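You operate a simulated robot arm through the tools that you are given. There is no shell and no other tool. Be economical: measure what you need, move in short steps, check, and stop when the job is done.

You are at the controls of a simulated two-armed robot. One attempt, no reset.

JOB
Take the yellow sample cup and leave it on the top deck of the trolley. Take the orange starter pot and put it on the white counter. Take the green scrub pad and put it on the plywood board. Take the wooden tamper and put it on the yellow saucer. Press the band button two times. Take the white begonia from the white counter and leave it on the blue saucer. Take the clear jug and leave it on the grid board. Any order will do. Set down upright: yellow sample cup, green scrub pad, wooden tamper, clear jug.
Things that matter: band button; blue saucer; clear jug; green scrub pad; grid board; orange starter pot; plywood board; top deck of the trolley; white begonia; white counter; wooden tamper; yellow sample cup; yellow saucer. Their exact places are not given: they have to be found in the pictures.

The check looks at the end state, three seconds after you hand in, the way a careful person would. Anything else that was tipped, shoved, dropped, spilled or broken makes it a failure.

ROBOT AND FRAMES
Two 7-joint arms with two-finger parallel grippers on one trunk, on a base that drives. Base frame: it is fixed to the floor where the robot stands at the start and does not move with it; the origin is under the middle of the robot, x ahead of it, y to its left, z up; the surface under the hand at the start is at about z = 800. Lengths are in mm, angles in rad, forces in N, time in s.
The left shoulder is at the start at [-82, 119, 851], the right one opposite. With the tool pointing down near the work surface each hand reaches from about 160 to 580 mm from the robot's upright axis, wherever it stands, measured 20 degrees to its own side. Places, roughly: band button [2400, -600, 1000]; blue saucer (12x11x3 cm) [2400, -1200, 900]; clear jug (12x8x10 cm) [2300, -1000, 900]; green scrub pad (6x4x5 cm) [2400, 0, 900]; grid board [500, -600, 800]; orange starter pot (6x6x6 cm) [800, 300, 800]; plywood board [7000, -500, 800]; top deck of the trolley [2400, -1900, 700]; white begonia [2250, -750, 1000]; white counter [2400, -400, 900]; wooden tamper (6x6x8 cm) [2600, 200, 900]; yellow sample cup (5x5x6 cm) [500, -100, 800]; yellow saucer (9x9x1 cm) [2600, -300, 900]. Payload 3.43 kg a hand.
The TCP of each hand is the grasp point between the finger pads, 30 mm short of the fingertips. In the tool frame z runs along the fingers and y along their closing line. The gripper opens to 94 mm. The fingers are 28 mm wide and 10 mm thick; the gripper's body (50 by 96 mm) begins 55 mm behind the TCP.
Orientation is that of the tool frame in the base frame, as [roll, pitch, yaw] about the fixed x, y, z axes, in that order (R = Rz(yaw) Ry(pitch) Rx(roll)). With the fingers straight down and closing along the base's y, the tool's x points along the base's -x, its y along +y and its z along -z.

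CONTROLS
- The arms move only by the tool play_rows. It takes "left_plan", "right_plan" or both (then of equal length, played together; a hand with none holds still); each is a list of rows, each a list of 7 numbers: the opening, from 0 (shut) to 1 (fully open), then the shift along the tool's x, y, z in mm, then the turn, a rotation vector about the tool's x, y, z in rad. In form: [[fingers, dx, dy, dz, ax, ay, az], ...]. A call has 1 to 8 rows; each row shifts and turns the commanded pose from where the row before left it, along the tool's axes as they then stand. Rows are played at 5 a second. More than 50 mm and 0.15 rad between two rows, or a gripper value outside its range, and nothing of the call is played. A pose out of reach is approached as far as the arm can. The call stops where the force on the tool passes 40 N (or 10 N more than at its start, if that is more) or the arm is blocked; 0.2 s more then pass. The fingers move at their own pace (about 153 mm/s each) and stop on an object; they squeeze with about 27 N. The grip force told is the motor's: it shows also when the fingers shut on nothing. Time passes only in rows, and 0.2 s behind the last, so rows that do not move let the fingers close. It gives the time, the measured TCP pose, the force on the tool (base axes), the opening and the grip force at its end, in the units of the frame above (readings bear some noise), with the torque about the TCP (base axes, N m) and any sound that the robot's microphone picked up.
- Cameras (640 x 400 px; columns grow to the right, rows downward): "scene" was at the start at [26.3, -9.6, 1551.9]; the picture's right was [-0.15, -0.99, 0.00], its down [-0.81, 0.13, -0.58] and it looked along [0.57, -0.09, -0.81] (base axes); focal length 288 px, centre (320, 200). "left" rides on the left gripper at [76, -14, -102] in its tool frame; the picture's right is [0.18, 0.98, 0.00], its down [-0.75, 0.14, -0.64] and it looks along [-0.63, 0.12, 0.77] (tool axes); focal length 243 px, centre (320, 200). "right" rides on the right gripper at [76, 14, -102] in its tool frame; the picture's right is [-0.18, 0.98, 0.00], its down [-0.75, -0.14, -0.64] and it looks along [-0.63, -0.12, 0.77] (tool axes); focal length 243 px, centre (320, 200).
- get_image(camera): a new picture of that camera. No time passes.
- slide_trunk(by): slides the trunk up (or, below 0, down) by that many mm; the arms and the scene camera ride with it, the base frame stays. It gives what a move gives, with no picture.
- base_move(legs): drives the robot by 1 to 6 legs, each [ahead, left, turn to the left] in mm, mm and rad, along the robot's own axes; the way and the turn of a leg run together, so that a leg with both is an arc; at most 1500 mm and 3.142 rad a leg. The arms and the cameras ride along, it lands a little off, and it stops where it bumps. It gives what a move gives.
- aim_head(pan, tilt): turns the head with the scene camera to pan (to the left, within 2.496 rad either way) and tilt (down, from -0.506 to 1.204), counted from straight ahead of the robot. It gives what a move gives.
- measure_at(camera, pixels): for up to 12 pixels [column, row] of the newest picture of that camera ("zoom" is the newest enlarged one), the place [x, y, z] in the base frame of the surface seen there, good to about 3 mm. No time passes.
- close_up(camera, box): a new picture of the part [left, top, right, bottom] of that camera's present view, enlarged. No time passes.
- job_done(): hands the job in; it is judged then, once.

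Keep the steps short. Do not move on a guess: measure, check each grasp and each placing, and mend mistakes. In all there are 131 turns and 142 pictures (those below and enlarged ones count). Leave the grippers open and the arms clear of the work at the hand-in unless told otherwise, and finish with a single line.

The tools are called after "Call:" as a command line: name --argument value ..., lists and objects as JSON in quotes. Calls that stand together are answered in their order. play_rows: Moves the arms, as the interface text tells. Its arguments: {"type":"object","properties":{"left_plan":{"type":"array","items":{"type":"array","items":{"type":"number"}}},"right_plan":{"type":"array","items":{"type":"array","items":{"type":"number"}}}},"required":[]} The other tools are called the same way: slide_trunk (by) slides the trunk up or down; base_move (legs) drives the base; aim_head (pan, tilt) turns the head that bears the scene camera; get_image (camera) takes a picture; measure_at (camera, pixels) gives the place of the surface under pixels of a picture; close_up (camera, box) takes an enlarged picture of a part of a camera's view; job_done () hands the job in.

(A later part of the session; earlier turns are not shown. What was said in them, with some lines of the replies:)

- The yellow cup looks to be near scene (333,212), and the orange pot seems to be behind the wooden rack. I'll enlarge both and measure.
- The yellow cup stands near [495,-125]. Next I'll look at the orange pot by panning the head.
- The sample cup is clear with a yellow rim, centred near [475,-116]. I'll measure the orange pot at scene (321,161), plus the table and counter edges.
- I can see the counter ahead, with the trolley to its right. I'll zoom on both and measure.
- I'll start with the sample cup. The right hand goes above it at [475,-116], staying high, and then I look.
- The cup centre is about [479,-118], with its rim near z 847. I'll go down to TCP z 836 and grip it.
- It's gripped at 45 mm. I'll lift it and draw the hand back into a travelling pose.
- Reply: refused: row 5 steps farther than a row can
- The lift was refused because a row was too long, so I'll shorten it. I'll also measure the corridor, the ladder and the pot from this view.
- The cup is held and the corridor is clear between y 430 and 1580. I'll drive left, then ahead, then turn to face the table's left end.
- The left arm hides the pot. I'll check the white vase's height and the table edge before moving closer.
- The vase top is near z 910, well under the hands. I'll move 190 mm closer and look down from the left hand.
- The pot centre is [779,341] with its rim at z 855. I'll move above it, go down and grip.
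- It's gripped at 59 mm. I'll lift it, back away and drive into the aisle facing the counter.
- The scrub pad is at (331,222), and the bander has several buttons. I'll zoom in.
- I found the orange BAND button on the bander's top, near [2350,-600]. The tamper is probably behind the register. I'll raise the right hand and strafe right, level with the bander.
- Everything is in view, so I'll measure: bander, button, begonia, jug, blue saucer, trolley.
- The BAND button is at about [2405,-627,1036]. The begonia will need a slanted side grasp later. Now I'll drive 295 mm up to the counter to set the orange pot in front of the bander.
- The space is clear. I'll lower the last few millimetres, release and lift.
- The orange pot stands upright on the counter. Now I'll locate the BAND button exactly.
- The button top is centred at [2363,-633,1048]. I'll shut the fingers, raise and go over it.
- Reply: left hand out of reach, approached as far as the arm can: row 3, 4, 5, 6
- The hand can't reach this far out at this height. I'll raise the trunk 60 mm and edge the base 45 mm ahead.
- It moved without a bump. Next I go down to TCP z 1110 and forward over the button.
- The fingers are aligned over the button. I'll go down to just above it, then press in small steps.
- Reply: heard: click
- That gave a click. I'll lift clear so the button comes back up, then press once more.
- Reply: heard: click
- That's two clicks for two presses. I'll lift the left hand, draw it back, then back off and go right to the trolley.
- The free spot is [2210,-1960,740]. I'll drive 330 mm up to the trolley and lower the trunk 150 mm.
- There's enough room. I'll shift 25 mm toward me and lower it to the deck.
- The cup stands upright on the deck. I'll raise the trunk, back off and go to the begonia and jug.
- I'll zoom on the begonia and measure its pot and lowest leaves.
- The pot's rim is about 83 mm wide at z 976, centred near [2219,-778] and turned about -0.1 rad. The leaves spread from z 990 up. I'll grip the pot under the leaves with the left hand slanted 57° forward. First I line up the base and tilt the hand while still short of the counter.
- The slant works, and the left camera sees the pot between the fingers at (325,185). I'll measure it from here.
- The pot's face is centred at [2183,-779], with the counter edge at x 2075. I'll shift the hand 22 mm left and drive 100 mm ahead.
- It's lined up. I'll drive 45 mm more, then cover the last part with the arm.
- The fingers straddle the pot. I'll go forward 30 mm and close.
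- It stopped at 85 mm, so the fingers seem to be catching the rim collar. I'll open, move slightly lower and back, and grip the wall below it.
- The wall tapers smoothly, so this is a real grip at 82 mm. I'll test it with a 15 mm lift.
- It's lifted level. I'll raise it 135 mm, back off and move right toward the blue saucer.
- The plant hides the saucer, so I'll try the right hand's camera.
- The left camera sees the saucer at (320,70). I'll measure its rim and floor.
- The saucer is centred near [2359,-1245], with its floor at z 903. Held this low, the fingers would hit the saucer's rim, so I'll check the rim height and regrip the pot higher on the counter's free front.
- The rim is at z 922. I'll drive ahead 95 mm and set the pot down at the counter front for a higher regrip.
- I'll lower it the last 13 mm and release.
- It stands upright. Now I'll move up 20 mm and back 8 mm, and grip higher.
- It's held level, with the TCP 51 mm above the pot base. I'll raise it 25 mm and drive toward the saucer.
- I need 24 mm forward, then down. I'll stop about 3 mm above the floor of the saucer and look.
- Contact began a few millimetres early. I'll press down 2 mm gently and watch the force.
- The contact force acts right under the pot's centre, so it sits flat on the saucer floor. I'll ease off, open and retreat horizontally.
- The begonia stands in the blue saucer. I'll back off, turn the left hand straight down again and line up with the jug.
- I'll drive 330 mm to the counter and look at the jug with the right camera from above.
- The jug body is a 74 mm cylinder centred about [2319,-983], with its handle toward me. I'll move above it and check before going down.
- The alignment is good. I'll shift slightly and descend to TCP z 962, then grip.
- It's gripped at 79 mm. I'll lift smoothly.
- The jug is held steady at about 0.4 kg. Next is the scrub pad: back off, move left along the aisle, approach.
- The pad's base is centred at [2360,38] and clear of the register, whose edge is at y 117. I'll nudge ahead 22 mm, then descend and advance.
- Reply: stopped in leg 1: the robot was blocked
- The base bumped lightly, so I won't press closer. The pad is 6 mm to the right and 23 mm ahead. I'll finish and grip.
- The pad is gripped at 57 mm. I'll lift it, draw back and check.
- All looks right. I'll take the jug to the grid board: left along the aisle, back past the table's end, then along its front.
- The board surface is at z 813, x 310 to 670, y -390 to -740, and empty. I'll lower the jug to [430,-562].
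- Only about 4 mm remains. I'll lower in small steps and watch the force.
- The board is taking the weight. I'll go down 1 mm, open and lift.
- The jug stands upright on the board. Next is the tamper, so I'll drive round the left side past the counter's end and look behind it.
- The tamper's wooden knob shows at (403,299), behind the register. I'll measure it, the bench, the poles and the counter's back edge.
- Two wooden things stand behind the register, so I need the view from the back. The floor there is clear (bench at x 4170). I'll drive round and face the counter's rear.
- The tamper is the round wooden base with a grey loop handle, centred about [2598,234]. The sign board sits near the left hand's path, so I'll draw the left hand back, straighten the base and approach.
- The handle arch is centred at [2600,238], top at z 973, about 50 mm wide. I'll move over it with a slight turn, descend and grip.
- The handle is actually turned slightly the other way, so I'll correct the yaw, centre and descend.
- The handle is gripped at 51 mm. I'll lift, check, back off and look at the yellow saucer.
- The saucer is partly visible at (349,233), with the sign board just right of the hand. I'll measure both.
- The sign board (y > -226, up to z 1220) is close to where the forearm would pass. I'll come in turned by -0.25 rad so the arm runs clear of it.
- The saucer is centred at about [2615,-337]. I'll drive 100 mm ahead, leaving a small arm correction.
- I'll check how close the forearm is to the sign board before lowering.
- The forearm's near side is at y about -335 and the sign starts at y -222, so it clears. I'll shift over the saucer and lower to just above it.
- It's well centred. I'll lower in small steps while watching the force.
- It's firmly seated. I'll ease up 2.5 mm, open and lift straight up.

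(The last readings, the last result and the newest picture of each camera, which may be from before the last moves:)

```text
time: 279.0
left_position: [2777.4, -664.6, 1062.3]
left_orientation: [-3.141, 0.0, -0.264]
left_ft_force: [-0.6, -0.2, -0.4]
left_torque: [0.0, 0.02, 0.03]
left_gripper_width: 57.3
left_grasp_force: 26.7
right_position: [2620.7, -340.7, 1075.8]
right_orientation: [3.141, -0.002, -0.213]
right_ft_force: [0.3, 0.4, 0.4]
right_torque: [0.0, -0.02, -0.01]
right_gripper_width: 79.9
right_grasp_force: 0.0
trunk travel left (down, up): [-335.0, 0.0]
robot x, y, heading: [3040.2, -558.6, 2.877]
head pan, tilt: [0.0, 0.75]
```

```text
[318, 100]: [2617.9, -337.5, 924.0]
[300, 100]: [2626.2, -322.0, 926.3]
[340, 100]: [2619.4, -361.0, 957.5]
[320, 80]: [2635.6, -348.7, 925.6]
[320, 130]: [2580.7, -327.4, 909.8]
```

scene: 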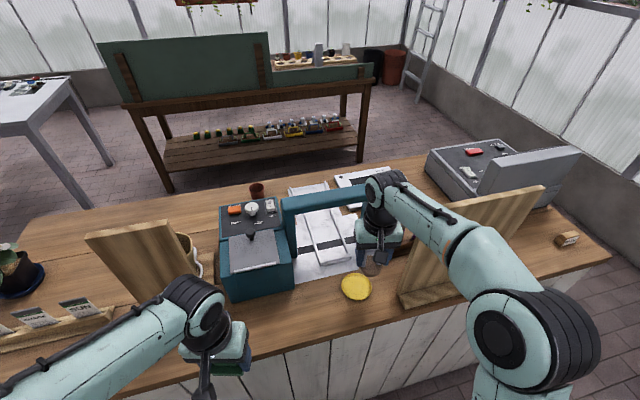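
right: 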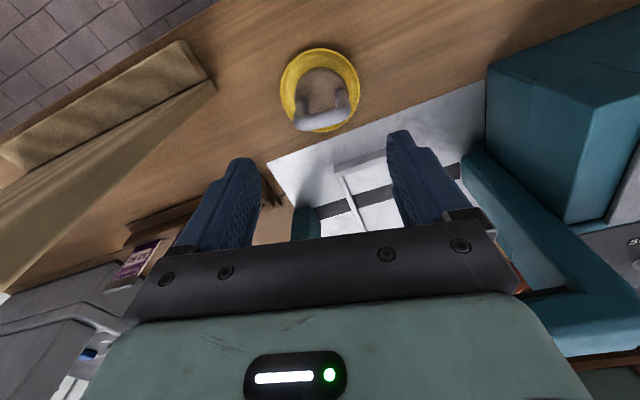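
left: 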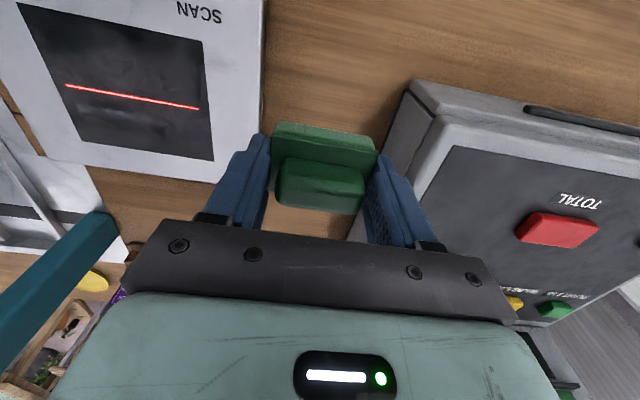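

The tamper stands in the yellow saucer. Last is the scrub pad on the plywood board near x 7000. I'll back off, turn round and look.

Call:
play_rows --right_plan '[[0.85, 40, 0, 0, 0, 0, 0], [0.85, 40, 0, 0, 0, 0, 0], [0.85, 40, 0, 0, 0, 0, 0], [0.85, 30, 0, 0, 0, 0, 0]]'

Call:
base_move --legs '[[-430, 0, 0], [0, 0, -1.57], [0, 0, -1.3]]'

Call:
aim_head --pan 0.1 --tilt 0.35

Call:
get_image --camera "scene"

```text
time: 280.0
left_position: [2778.8, -664.8, 1061.0]
left_orientation: [-3.141, 0.001, -0.265]
left_ft_force: [-1.0, 0.3, -0.1]
left_torque: [0.01, 0.03, 0.01]
left_gripper_width: 57.2
left_grasp_force: 27.3
right_position: [2767.2, -372.0, 1076.7]
right_orientation: [-3.141, -0.001, -0.213]
right_ft_force: [0.3, -0.1, 0.1]
right_torque: [0.0, -0.03, 0.01]
right_gripper_width: 80.1
right_grasp_force: 0.0
trunk travel left (down, up): [-335.0, 0.0]
robot x, y, heading: [3034.5, -558.3, 2.875]
head pan, tilt: [0.0, 0.75]
```

```text
time: 289.7
left_position: [3678.5, -503.1, 1061.9]
left_orientation: [3.14, 0.0, 3.127]
left_ft_force: [-0.6, -0.3, -0.9]
left_torque: [-0.02, -0.02, -0.03]
left_gripper_width: 57.2
left_grasp_force: 26.9
right_position: [3760.5, -784.3, 1075.4]
right_orientation: [3.141, -0.002, -3.109]
right_ft_force: [0.6, -0.3, 0.2]
right_torque: [0.01, 0.01, 0.0]
right_gripper_width: 79.8
right_grasp_force: 0.1
trunk travel left (down, up): [-335.0, 0.0]
robot x, y, heading: [3453.4, -671.4, -0.012]
head pan, tilt: [0.0, 0.75]
```

```text
time: 290.6
left_position: [3678.5, -502.3, 1061.3]
left_orientation: [-3.14, 0.0, 3.126]
left_ft_force: [-0.5, 0.8, 0.0]
left_torque: [0.03, -0.04, -0.01]
left_gripper_width: 57.3
left_grasp_force: 26.8
right_position: [3760.8, -783.5, 1075.9]
right_orientation: [3.141, -0.002, -3.105]
right_ft_force: [-0.7, -0.1, -0.4]
right_torque: [0.0, -0.04, -0.01]
right_gripper_width: 80.0
right_grasp_force: 0.1
trunk travel left (down, up): [-335.0, 0.0]
robot x, y, heading: [3450.6, -672.5, -0.016]
head pan, tilt: [0.099, 0.351]
```

```text
25 pictures are left
```

scene: 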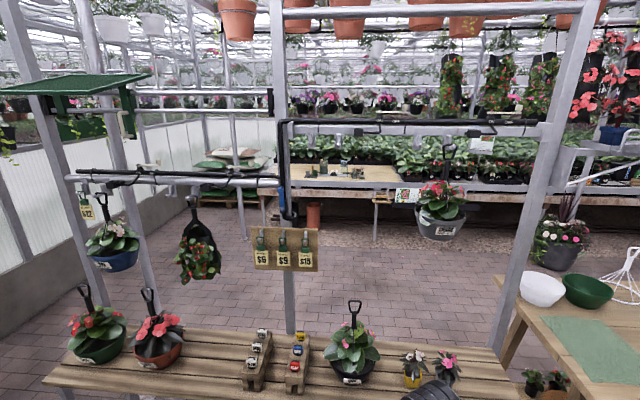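

The plywood board is at (345,173) on the long bench. I'll measure the board, bench edge, pallet and free path.

Call:
measure_at --camera "scene" --pixels '[[345, 178], [310, 185], [390, 183], [300, 180], [370, 165], [240, 205], [200, 240], [60, 260], [250, 245], [375, 205], [290, 320], [230, 330]]'

Call:
close_up --camera "scene" --box '[180, 130, 440, 250]'

```text
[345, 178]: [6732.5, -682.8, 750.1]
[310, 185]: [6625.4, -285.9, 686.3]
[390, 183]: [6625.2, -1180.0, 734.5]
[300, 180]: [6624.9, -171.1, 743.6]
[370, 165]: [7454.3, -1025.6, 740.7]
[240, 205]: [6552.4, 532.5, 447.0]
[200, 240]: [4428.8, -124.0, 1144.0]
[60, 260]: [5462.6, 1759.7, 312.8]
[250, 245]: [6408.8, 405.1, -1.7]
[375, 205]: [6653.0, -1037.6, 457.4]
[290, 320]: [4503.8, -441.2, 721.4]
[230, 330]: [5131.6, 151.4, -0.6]
```

```text
2.46 times, centred on (310, 190) of scene
```

zoom: 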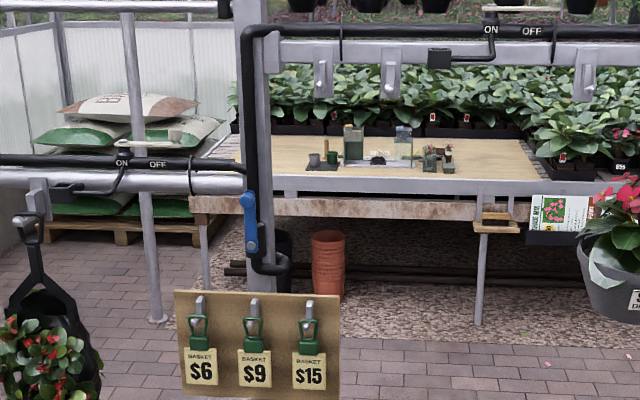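

Call:
measure_at --camera "scene" --pixels '[[20, 90], [100, 85], [130, 130], [130, 250], [244, 238], [45, 180], [75, 35], [40, 60], [15, 60], [225, 170]]'

Call:
base_move --legs '[[0, 820, 0.016], [0, 800, 0]]'

Call:
aim_head --pan -0.1 --tilt 0.35

Call:
get_image --camera "scene"

```text
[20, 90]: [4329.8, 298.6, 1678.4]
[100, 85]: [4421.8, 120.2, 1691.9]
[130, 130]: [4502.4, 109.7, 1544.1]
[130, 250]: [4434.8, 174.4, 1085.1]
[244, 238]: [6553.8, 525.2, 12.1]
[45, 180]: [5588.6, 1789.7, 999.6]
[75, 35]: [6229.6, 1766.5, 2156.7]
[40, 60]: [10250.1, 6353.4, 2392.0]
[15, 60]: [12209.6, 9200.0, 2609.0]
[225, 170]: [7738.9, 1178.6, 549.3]
```

```text
time: 305.0
left_position: [3701.4, 1096.7, 1061.3]
left_orientation: [3.141, -0.001, 3.114]
left_ft_force: [0.5, 0.0, -0.5]
left_torque: [0.01, 0.0, 0.02]
left_gripper_width: 57.1
left_grasp_force: 26.8
right_position: [3781.4, 814.5, 1075.8]
right_orientation: [3.139, -0.001, -3.118]
right_ft_force: [-0.6, 0.5, 0.0]
right_torque: [0.01, -0.01, -0.03]
right_gripper_width: 79.8
right_grasp_force: 0.0
trunk travel left (down, up): [-335.0, 0.0]
robot x, y, heading: [3470.8, 931.8, -0.033]
head pan, tilt: [0.099, 0.351]
```

```text
time: 305.8
left_position: [3702.4, 1097.1, 1061.7]
left_orientation: [3.14, -0.002, 3.114]
left_ft_force: [-0.4, 0.0, 0.3]
left_torque: [0.04, 0.0, 0.03]
left_gripper_width: 57.2
left_grasp_force: 26.9
right_position: [3780.0, 813.2, 1076.3]
right_orientation: [-3.141, -0.001, -3.118]
right_ft_force: [0.1, -0.5, 0.7]
right_torque: [-0.02, -0.02, -0.02]
right_gripper_width: 80.1
right_grasp_force: 0.0
trunk travel left (down, up): [-335.0, 0.0]
robot x, y, heading: [3470.2, 935.0, -0.026]
head pan, tilt: [-0.099, 0.351]
```

```text
23 pictures are left
```

scene: 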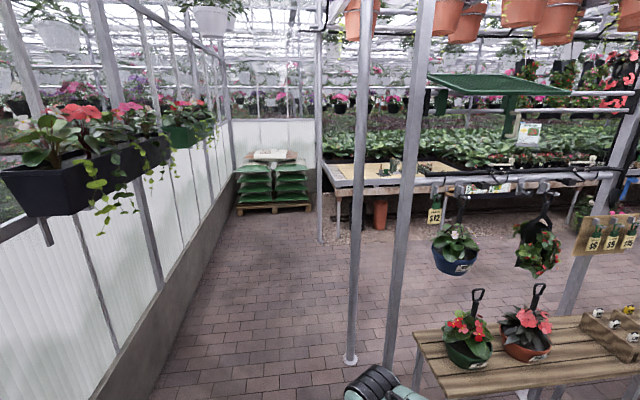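

Call:
measure_at --camera "scene" --pixels '[[60, 190], [150, 150], [350, 360], [170, 320], [322, 240], [130, 340], [240, 210], [370, 172], [345, 190]]'

```text
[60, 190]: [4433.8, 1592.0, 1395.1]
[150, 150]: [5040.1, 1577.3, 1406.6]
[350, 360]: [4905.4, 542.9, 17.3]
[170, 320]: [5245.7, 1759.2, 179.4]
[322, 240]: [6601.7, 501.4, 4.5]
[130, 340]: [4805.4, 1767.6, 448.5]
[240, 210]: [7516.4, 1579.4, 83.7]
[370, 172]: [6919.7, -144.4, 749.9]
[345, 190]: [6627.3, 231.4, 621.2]
```

The corridor is clear. I'll drive down its middle to x about 5650, then across to y -620.

Call:
base_move --legs '[[0, 110, 0.03], [1500, 0, 0], [680, 0, 0], [0, -850, 0], [0, -820, 0]]'

Call:
aim_head --pan 0.05 --tilt 0.6

Call:
get_image --camera "scene"

```text
time: 332.5
left_position: [5864.2, -483.1, 1061.7]
left_orientation: [3.142, 0.001, 3.112]
left_ft_force: [-0.5, 0.6, 0.5]
left_torque: [0.03, 0.0, 0.0]
left_gripper_width: 56.9
left_grasp_force: 27.6
right_position: [5943.6, -765.0, 1075.3]
right_orientation: [-3.141, -0.002, -3.119]
right_ft_force: [-0.5, 0.0, 0.2]
right_torque: [-0.01, -0.04, -0.03]
right_gripper_width: 80.0
right_grasp_force: 0.0
trunk travel left (down, up): [-335.0, 0.0]
robot x, y, heading: [5634.9, -642.8, -0.026]
head pan, tilt: [-0.099, 0.351]
```

```text
time: 333.3
left_position: [5865.0, -481.9, 1062.4]
left_orientation: [-3.141, 0.001, 3.114]
left_ft_force: [-1.6, -0.6, -0.5]
left_torque: [-0.01, -0.03, 0.0]
left_gripper_width: 57.1
left_grasp_force: 27.5
right_position: [5943.6, -764.6, 1074.8]
right_orientation: [3.141, -0.002, -3.12]
right_ft_force: [0.2, 0.2, 0.3]
right_torque: [0.0, 0.01, 0.0]
right_gripper_width: 80.0
right_grasp_force: 0.0
trunk travel left (down, up): [-335.0, 0.0]
robot x, y, heading: [5635.2, -645.9, -0.03]
head pan, tilt: [0.051, 0.6]
```

```text
22 pictures are left
```

scene: 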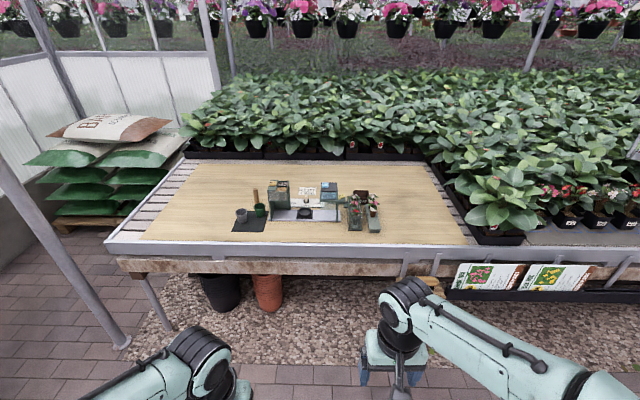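

The board has free space at its front right and front left. I'll measure.

Call:
measure_at --camera "scene" --pixels '[[410, 230], [410, 241], [410, 247], [410, 265], [190, 225], [270, 225], [340, 230], [375, 225], [355, 230], [160, 240]]'

```text
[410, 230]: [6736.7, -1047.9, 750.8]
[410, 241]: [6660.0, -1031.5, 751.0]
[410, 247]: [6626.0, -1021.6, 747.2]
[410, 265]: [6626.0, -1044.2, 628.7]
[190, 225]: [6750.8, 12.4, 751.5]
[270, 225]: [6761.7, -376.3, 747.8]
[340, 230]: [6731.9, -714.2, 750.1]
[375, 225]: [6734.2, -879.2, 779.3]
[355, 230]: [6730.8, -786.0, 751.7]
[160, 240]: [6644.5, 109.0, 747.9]
```

I'll use the free left part at about [6740,-15]. Drive left and up to the bench, then lower the trunk.

Call:
base_move --legs '[[0, 480, 0.03], [670, 0, 0]]'

Call:
slide_trunk --by -90

Call:
play_rows --left_plan '[[0, -45, 0, 0, 0, 0, 0], [0, -45, 0, 0, 0, 0, 0], [0, -45, 0, 0, 0, 0, 0], [0, -45, 0, 0, 0, 0, 0]]'

Call:
get_image --camera "left"

Call:
measure_at --camera "left" --pixels '[[320, 100], [320, 60], [250, 100], [400, 100], [160, 120], [330, 30]]'

```text
time: 341.3
left_position: [6535.6, -7.7, 1061.4]
left_orientation: [-3.141, 0.0, 3.138]
left_ft_force: [0.2, -0.3, 0.4]
left_torque: [0.0, 0.01, 0.02]
left_gripper_width: 56.9
left_grasp_force: 26.8
right_position: [6621.5, -286.8, 1075.7]
right_orientation: [3.142, -0.003, -3.095]
right_ft_force: [0.2, 0.5, 0.3]
right_torque: [-0.02, -0.01, 0.03]
right_gripper_width: 80.1
right_grasp_force: 0.1
trunk travel left (down, up): [-335.0, 0.0]
robot x, y, heading: [6310.0, -174.9, -0.004]
head pan, tilt: [0.051, 0.6]
```

```text
time: 342.5
left_position: [6536.7, -5.6, 971.9]
left_orientation: [3.141, 0.001, 3.136]
left_ft_force: [0.3, 0.7, 0.0]
left_torque: [0.05, 0.0, -0.01]
left_gripper_width: 56.9
left_grasp_force: 27.0
right_position: [6622.5, -286.5, 985.8]
right_orientation: [3.141, -0.002, -3.095]
right_ft_force: [0.3, -0.9, -0.7]
right_torque: [-0.01, 0.0, 0.04]
right_gripper_width: 79.9
right_grasp_force: 0.0
trunk travel left (down, up): [-245.0, 90.0]
robot x, y, heading: [6310.7, -176.1, 0.002]
head pan, tilt: [0.051, 0.6]
```

```text
time: 343.5
left_position: [6715.1, -8.5, 971.1]
left_orientation: [3.141, 0.001, 3.139]
left_ft_force: [0.0, -0.2, -0.4]
left_torque: [0.01, 0.01, 0.02]
left_gripper_width: 57.1
left_grasp_force: 27.4
right_position: [6620.8, -286.6, 985.6]
right_orientation: [-3.141, -0.004, -3.096]
right_ft_force: [-0.1, 0.6, -1.1]
right_torque: [-0.03, -0.02, 0.02]
right_gripper_width: 79.6
right_grasp_force: 0.1
trunk travel left (down, up): [-245.0, 90.0]
robot x, y, heading: [6311.7, -175.0, -0.005]
head pan, tilt: [0.051, 0.6]
```

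```text
21 pictures are left
```

left: 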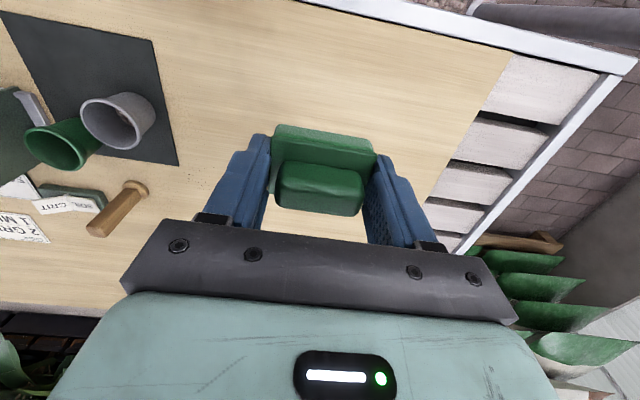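

```text
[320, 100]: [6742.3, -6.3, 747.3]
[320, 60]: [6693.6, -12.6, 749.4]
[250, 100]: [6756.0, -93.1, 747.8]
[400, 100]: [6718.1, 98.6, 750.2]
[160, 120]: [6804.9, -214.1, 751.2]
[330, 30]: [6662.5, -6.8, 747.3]
```

The spot below is clear board. I'll lower to about 3 mm above it.

Call:
play_rows --left_plan '[[0, -20, 0, 40, 0, 0, 0], [0, 0, 0, 45, 0, 0, 0], [0, 0, 0, 45, 0, 0, 0], [0, 0, 0, 40, 0, 0, 0], [0, 0, 0, 12, 0, 0, 0], [0, 0, 0, 0, 0, 0, 0]]'

Call:
get_image --camera "left"

```text
time: 344.9
left_position: [6736.1, -6.6, 789.1]
left_orientation: [-3.141, -0.001, 3.134]
left_ft_force: [-0.8, 0.3, 0.7]
left_torque: [-0.03, 0.03, 0.04]
left_gripper_width: 57.5
left_grasp_force: 27.5
right_position: [6621.8, -286.3, 985.7]
right_orientation: [-3.141, -0.002, -3.097]
right_ft_force: [-0.2, 0.6, -0.1]
right_torque: [0.0, -0.01, 0.0]
right_gripper_width: 79.7
right_grasp_force: 0.0
trunk travel left (down, up): [-245.0, 90.0]
robot x, y, heading: [6313.9, -177.4, -0.003]
head pan, tilt: [0.051, 0.6]
```

```text
20 pictures are left
```

left: 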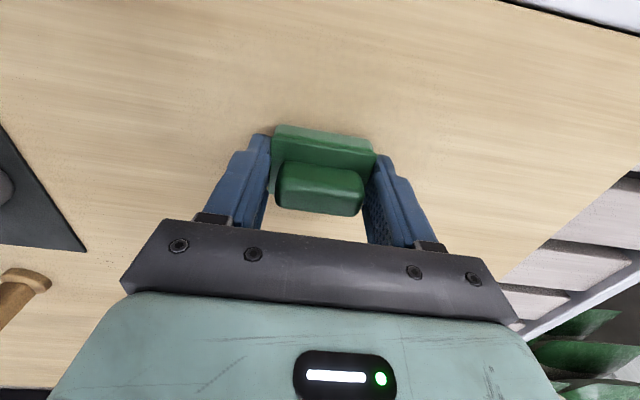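

Call:
play_rows --left_plan '[[0, 0, 0, 2, 0, 0, 0], [0, 0, 0, 1.5, 0, 0, 0], [0, 0, 0, 0, 0, 0, 0]]'

```text
time: 345.7
left_position: [6736.2, -6.5, 786.9]
left_orientation: [-3.141, -0.002, 3.137]
left_ft_force: [-0.2, 0.0, -0.2]
left_torque: [-0.01, 0.05, -0.01]
left_gripper_width: 57.1
left_grasp_force: 26.8
right_position: [6622.2, -285.8, 986.0]
right_orientation: [-3.141, -0.002, -3.095]
right_ft_force: [-0.1, -0.6, -0.2]
right_torque: [-0.02, -0.03, 0.01]
right_gripper_width: 80.0
right_grasp_force: 0.0
trunk travel left (down, up): [-245.0, 90.0]
robot x, y, heading: [6306.2, -174.7, -0.006]
head pan, tilt: [0.051, 0.6]
```

Nearly touching. I'll take a couple more small steps until contact shows.

Call:
play_rows --left_plan '[[0, 0, 0, 1, 0, 0, 0], [0, 0, 0, 1, 0, 0, 0], [0, 0, 0, 0, 0, 0, 0]]'

```text
time: 346.5
left_position: [6735.7, -7.7, 784.3]
left_orientation: [-3.141, 0.002, 3.137]
left_ft_force: [1.3, 1.3, 1.6]
left_torque: [0.05, 0.05, 0.0]
left_gripper_width: 57.3
left_grasp_force: 27.0
right_position: [6622.1, -286.5, 985.8]
right_orientation: [3.14, -0.002, -3.094]
right_ft_force: [-0.1, 0.8, 0.6]
right_torque: [-0.05, 0.02, -0.01]
right_gripper_width: 79.8
right_grasp_force: 0.1
trunk travel left (down, up): [-245.0, 90.0]
robot x, y, heading: [6310.4, -177.4, -0.005]
head pan, tilt: [0.051, 0.6]
```

Contact. I'll release and lift.

Call:
play_rows --left_plan '[[0.75, 0, 0, 0, 0, 0, 0], [0.9, 0, 0, 0, 0, 0, 0], [1, 0, 0, -30, 0, 0, 0], [1, 0, 0, -45, 0, 0, 0], [1, 0, 0, -45, 0, 0, 0], [1, 0, 0, -45, 0, 0, 0], [1, 40, 0, 0, 0, 0, 0], [1, 40, 0, 0, 0, 0, 0]]'

Call:
get_image --camera "left"

```text
time: 348.3
left_position: [6656.2, -7.2, 949.4]
left_orientation: [-3.141, 0.0, 3.139]
left_ft_force: [0.0, 0.5, -0.8]
left_torque: [-0.02, -0.03, 0.04]
left_gripper_width: 94.3
left_grasp_force: 0.0
right_position: [6619.2, -285.8, 986.5]
right_orientation: [3.141, -0.001, -3.096]
right_ft_force: [1.1, -0.1, 0.1]
right_torque: [0.02, -0.01, -0.01]
right_gripper_width: 80.0
right_grasp_force: 0.0
trunk travel left (down, up): [-245.0, 90.0]
robot x, y, heading: [6311.1, -175.1, -0.007]
head pan, tilt: [0.051, 0.6]
```

```text
19 pictures are left
```

left: 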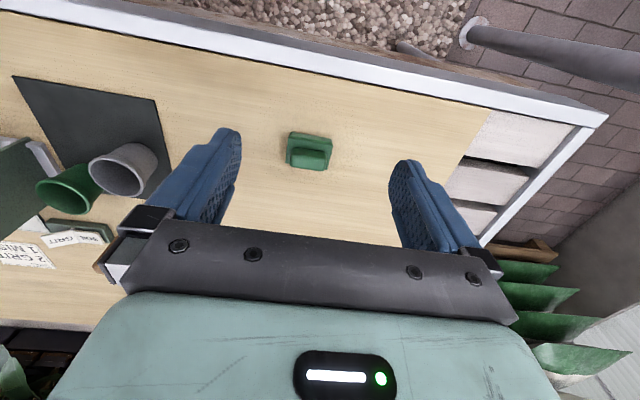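

The pad lies upright on the plywood board. I'll back away with both grippers open, then hand in.

Call:
base_move --legs '[[-350, 0, 0]]'

Call:
play_rows --right_plan '[[1, 0, 0, 0, 0, 0, 0], [1, 0, 0, 0, 0, 0, 0]]'

Call:
get_image --camera "scene"

```text
time: 350.6
left_position: [6307.3, -8.0, 949.0]
left_orientation: [3.14, 0.0, 3.132]
left_ft_force: [-0.7, -0.4, -0.3]
left_torque: [-0.02, -0.04, -0.05]
left_gripper_width: 94.0
left_grasp_force: 0.1
right_position: [6272.1, -286.4, 985.5]
right_orientation: [-3.141, -0.001, -3.098]
right_ft_force: [0.2, 0.6, -0.5]
right_torque: [0.03, 0.0, 0.0]
right_gripper_width: 80.1
right_grasp_force: 0.1
trunk travel left (down, up): [-245.0, 90.0]
robot x, y, heading: [5960.0, -176.7, -0.008]
head pan, tilt: [0.051, 0.6]
```

```text
time: 351.2
left_position: [6309.9, -6.8, 949.2]
left_orientation: [-3.141, -0.001, 3.131]
left_ft_force: [0.3, -0.1, -0.1]
left_torque: [-0.05, 0.0, 0.01]
left_gripper_width: 94.2
left_grasp_force: 0.0
right_position: [6273.1, -285.7, 985.5]
right_orientation: [3.141, -0.001, -3.099]
right_ft_force: [-0.2, -0.2, 0.3]
right_torque: [0.0, 0.01, 0.0]
right_gripper_width: 93.9
right_grasp_force: 0.1
trunk travel left (down, up): [-245.0, 90.0]
robot x, y, heading: [5964.1, -175.6, -0.006]
head pan, tilt: [0.051, 0.6]
```

```text
18 pictures are left
```

scene: 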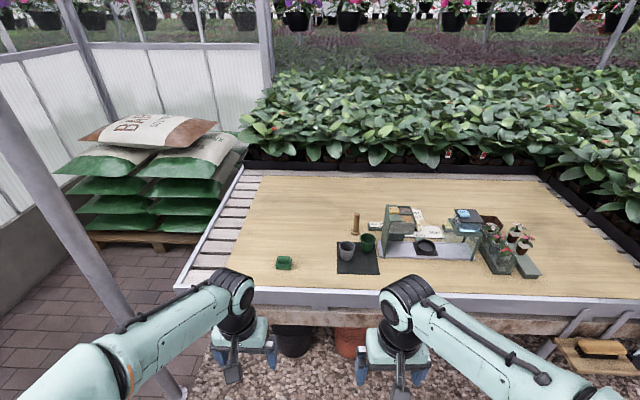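

Every task is done and checked, the grippers are open and the arms are clear, so I'm handing in.

Call:
job_done

```text
The job is handed in.
```

All seven tasks are done: the six items were each seen in place after release, the band button clicked on both presses, and the job is handed in; the one mishap was the base lightly bumping the counter once, with nothing seen to move.
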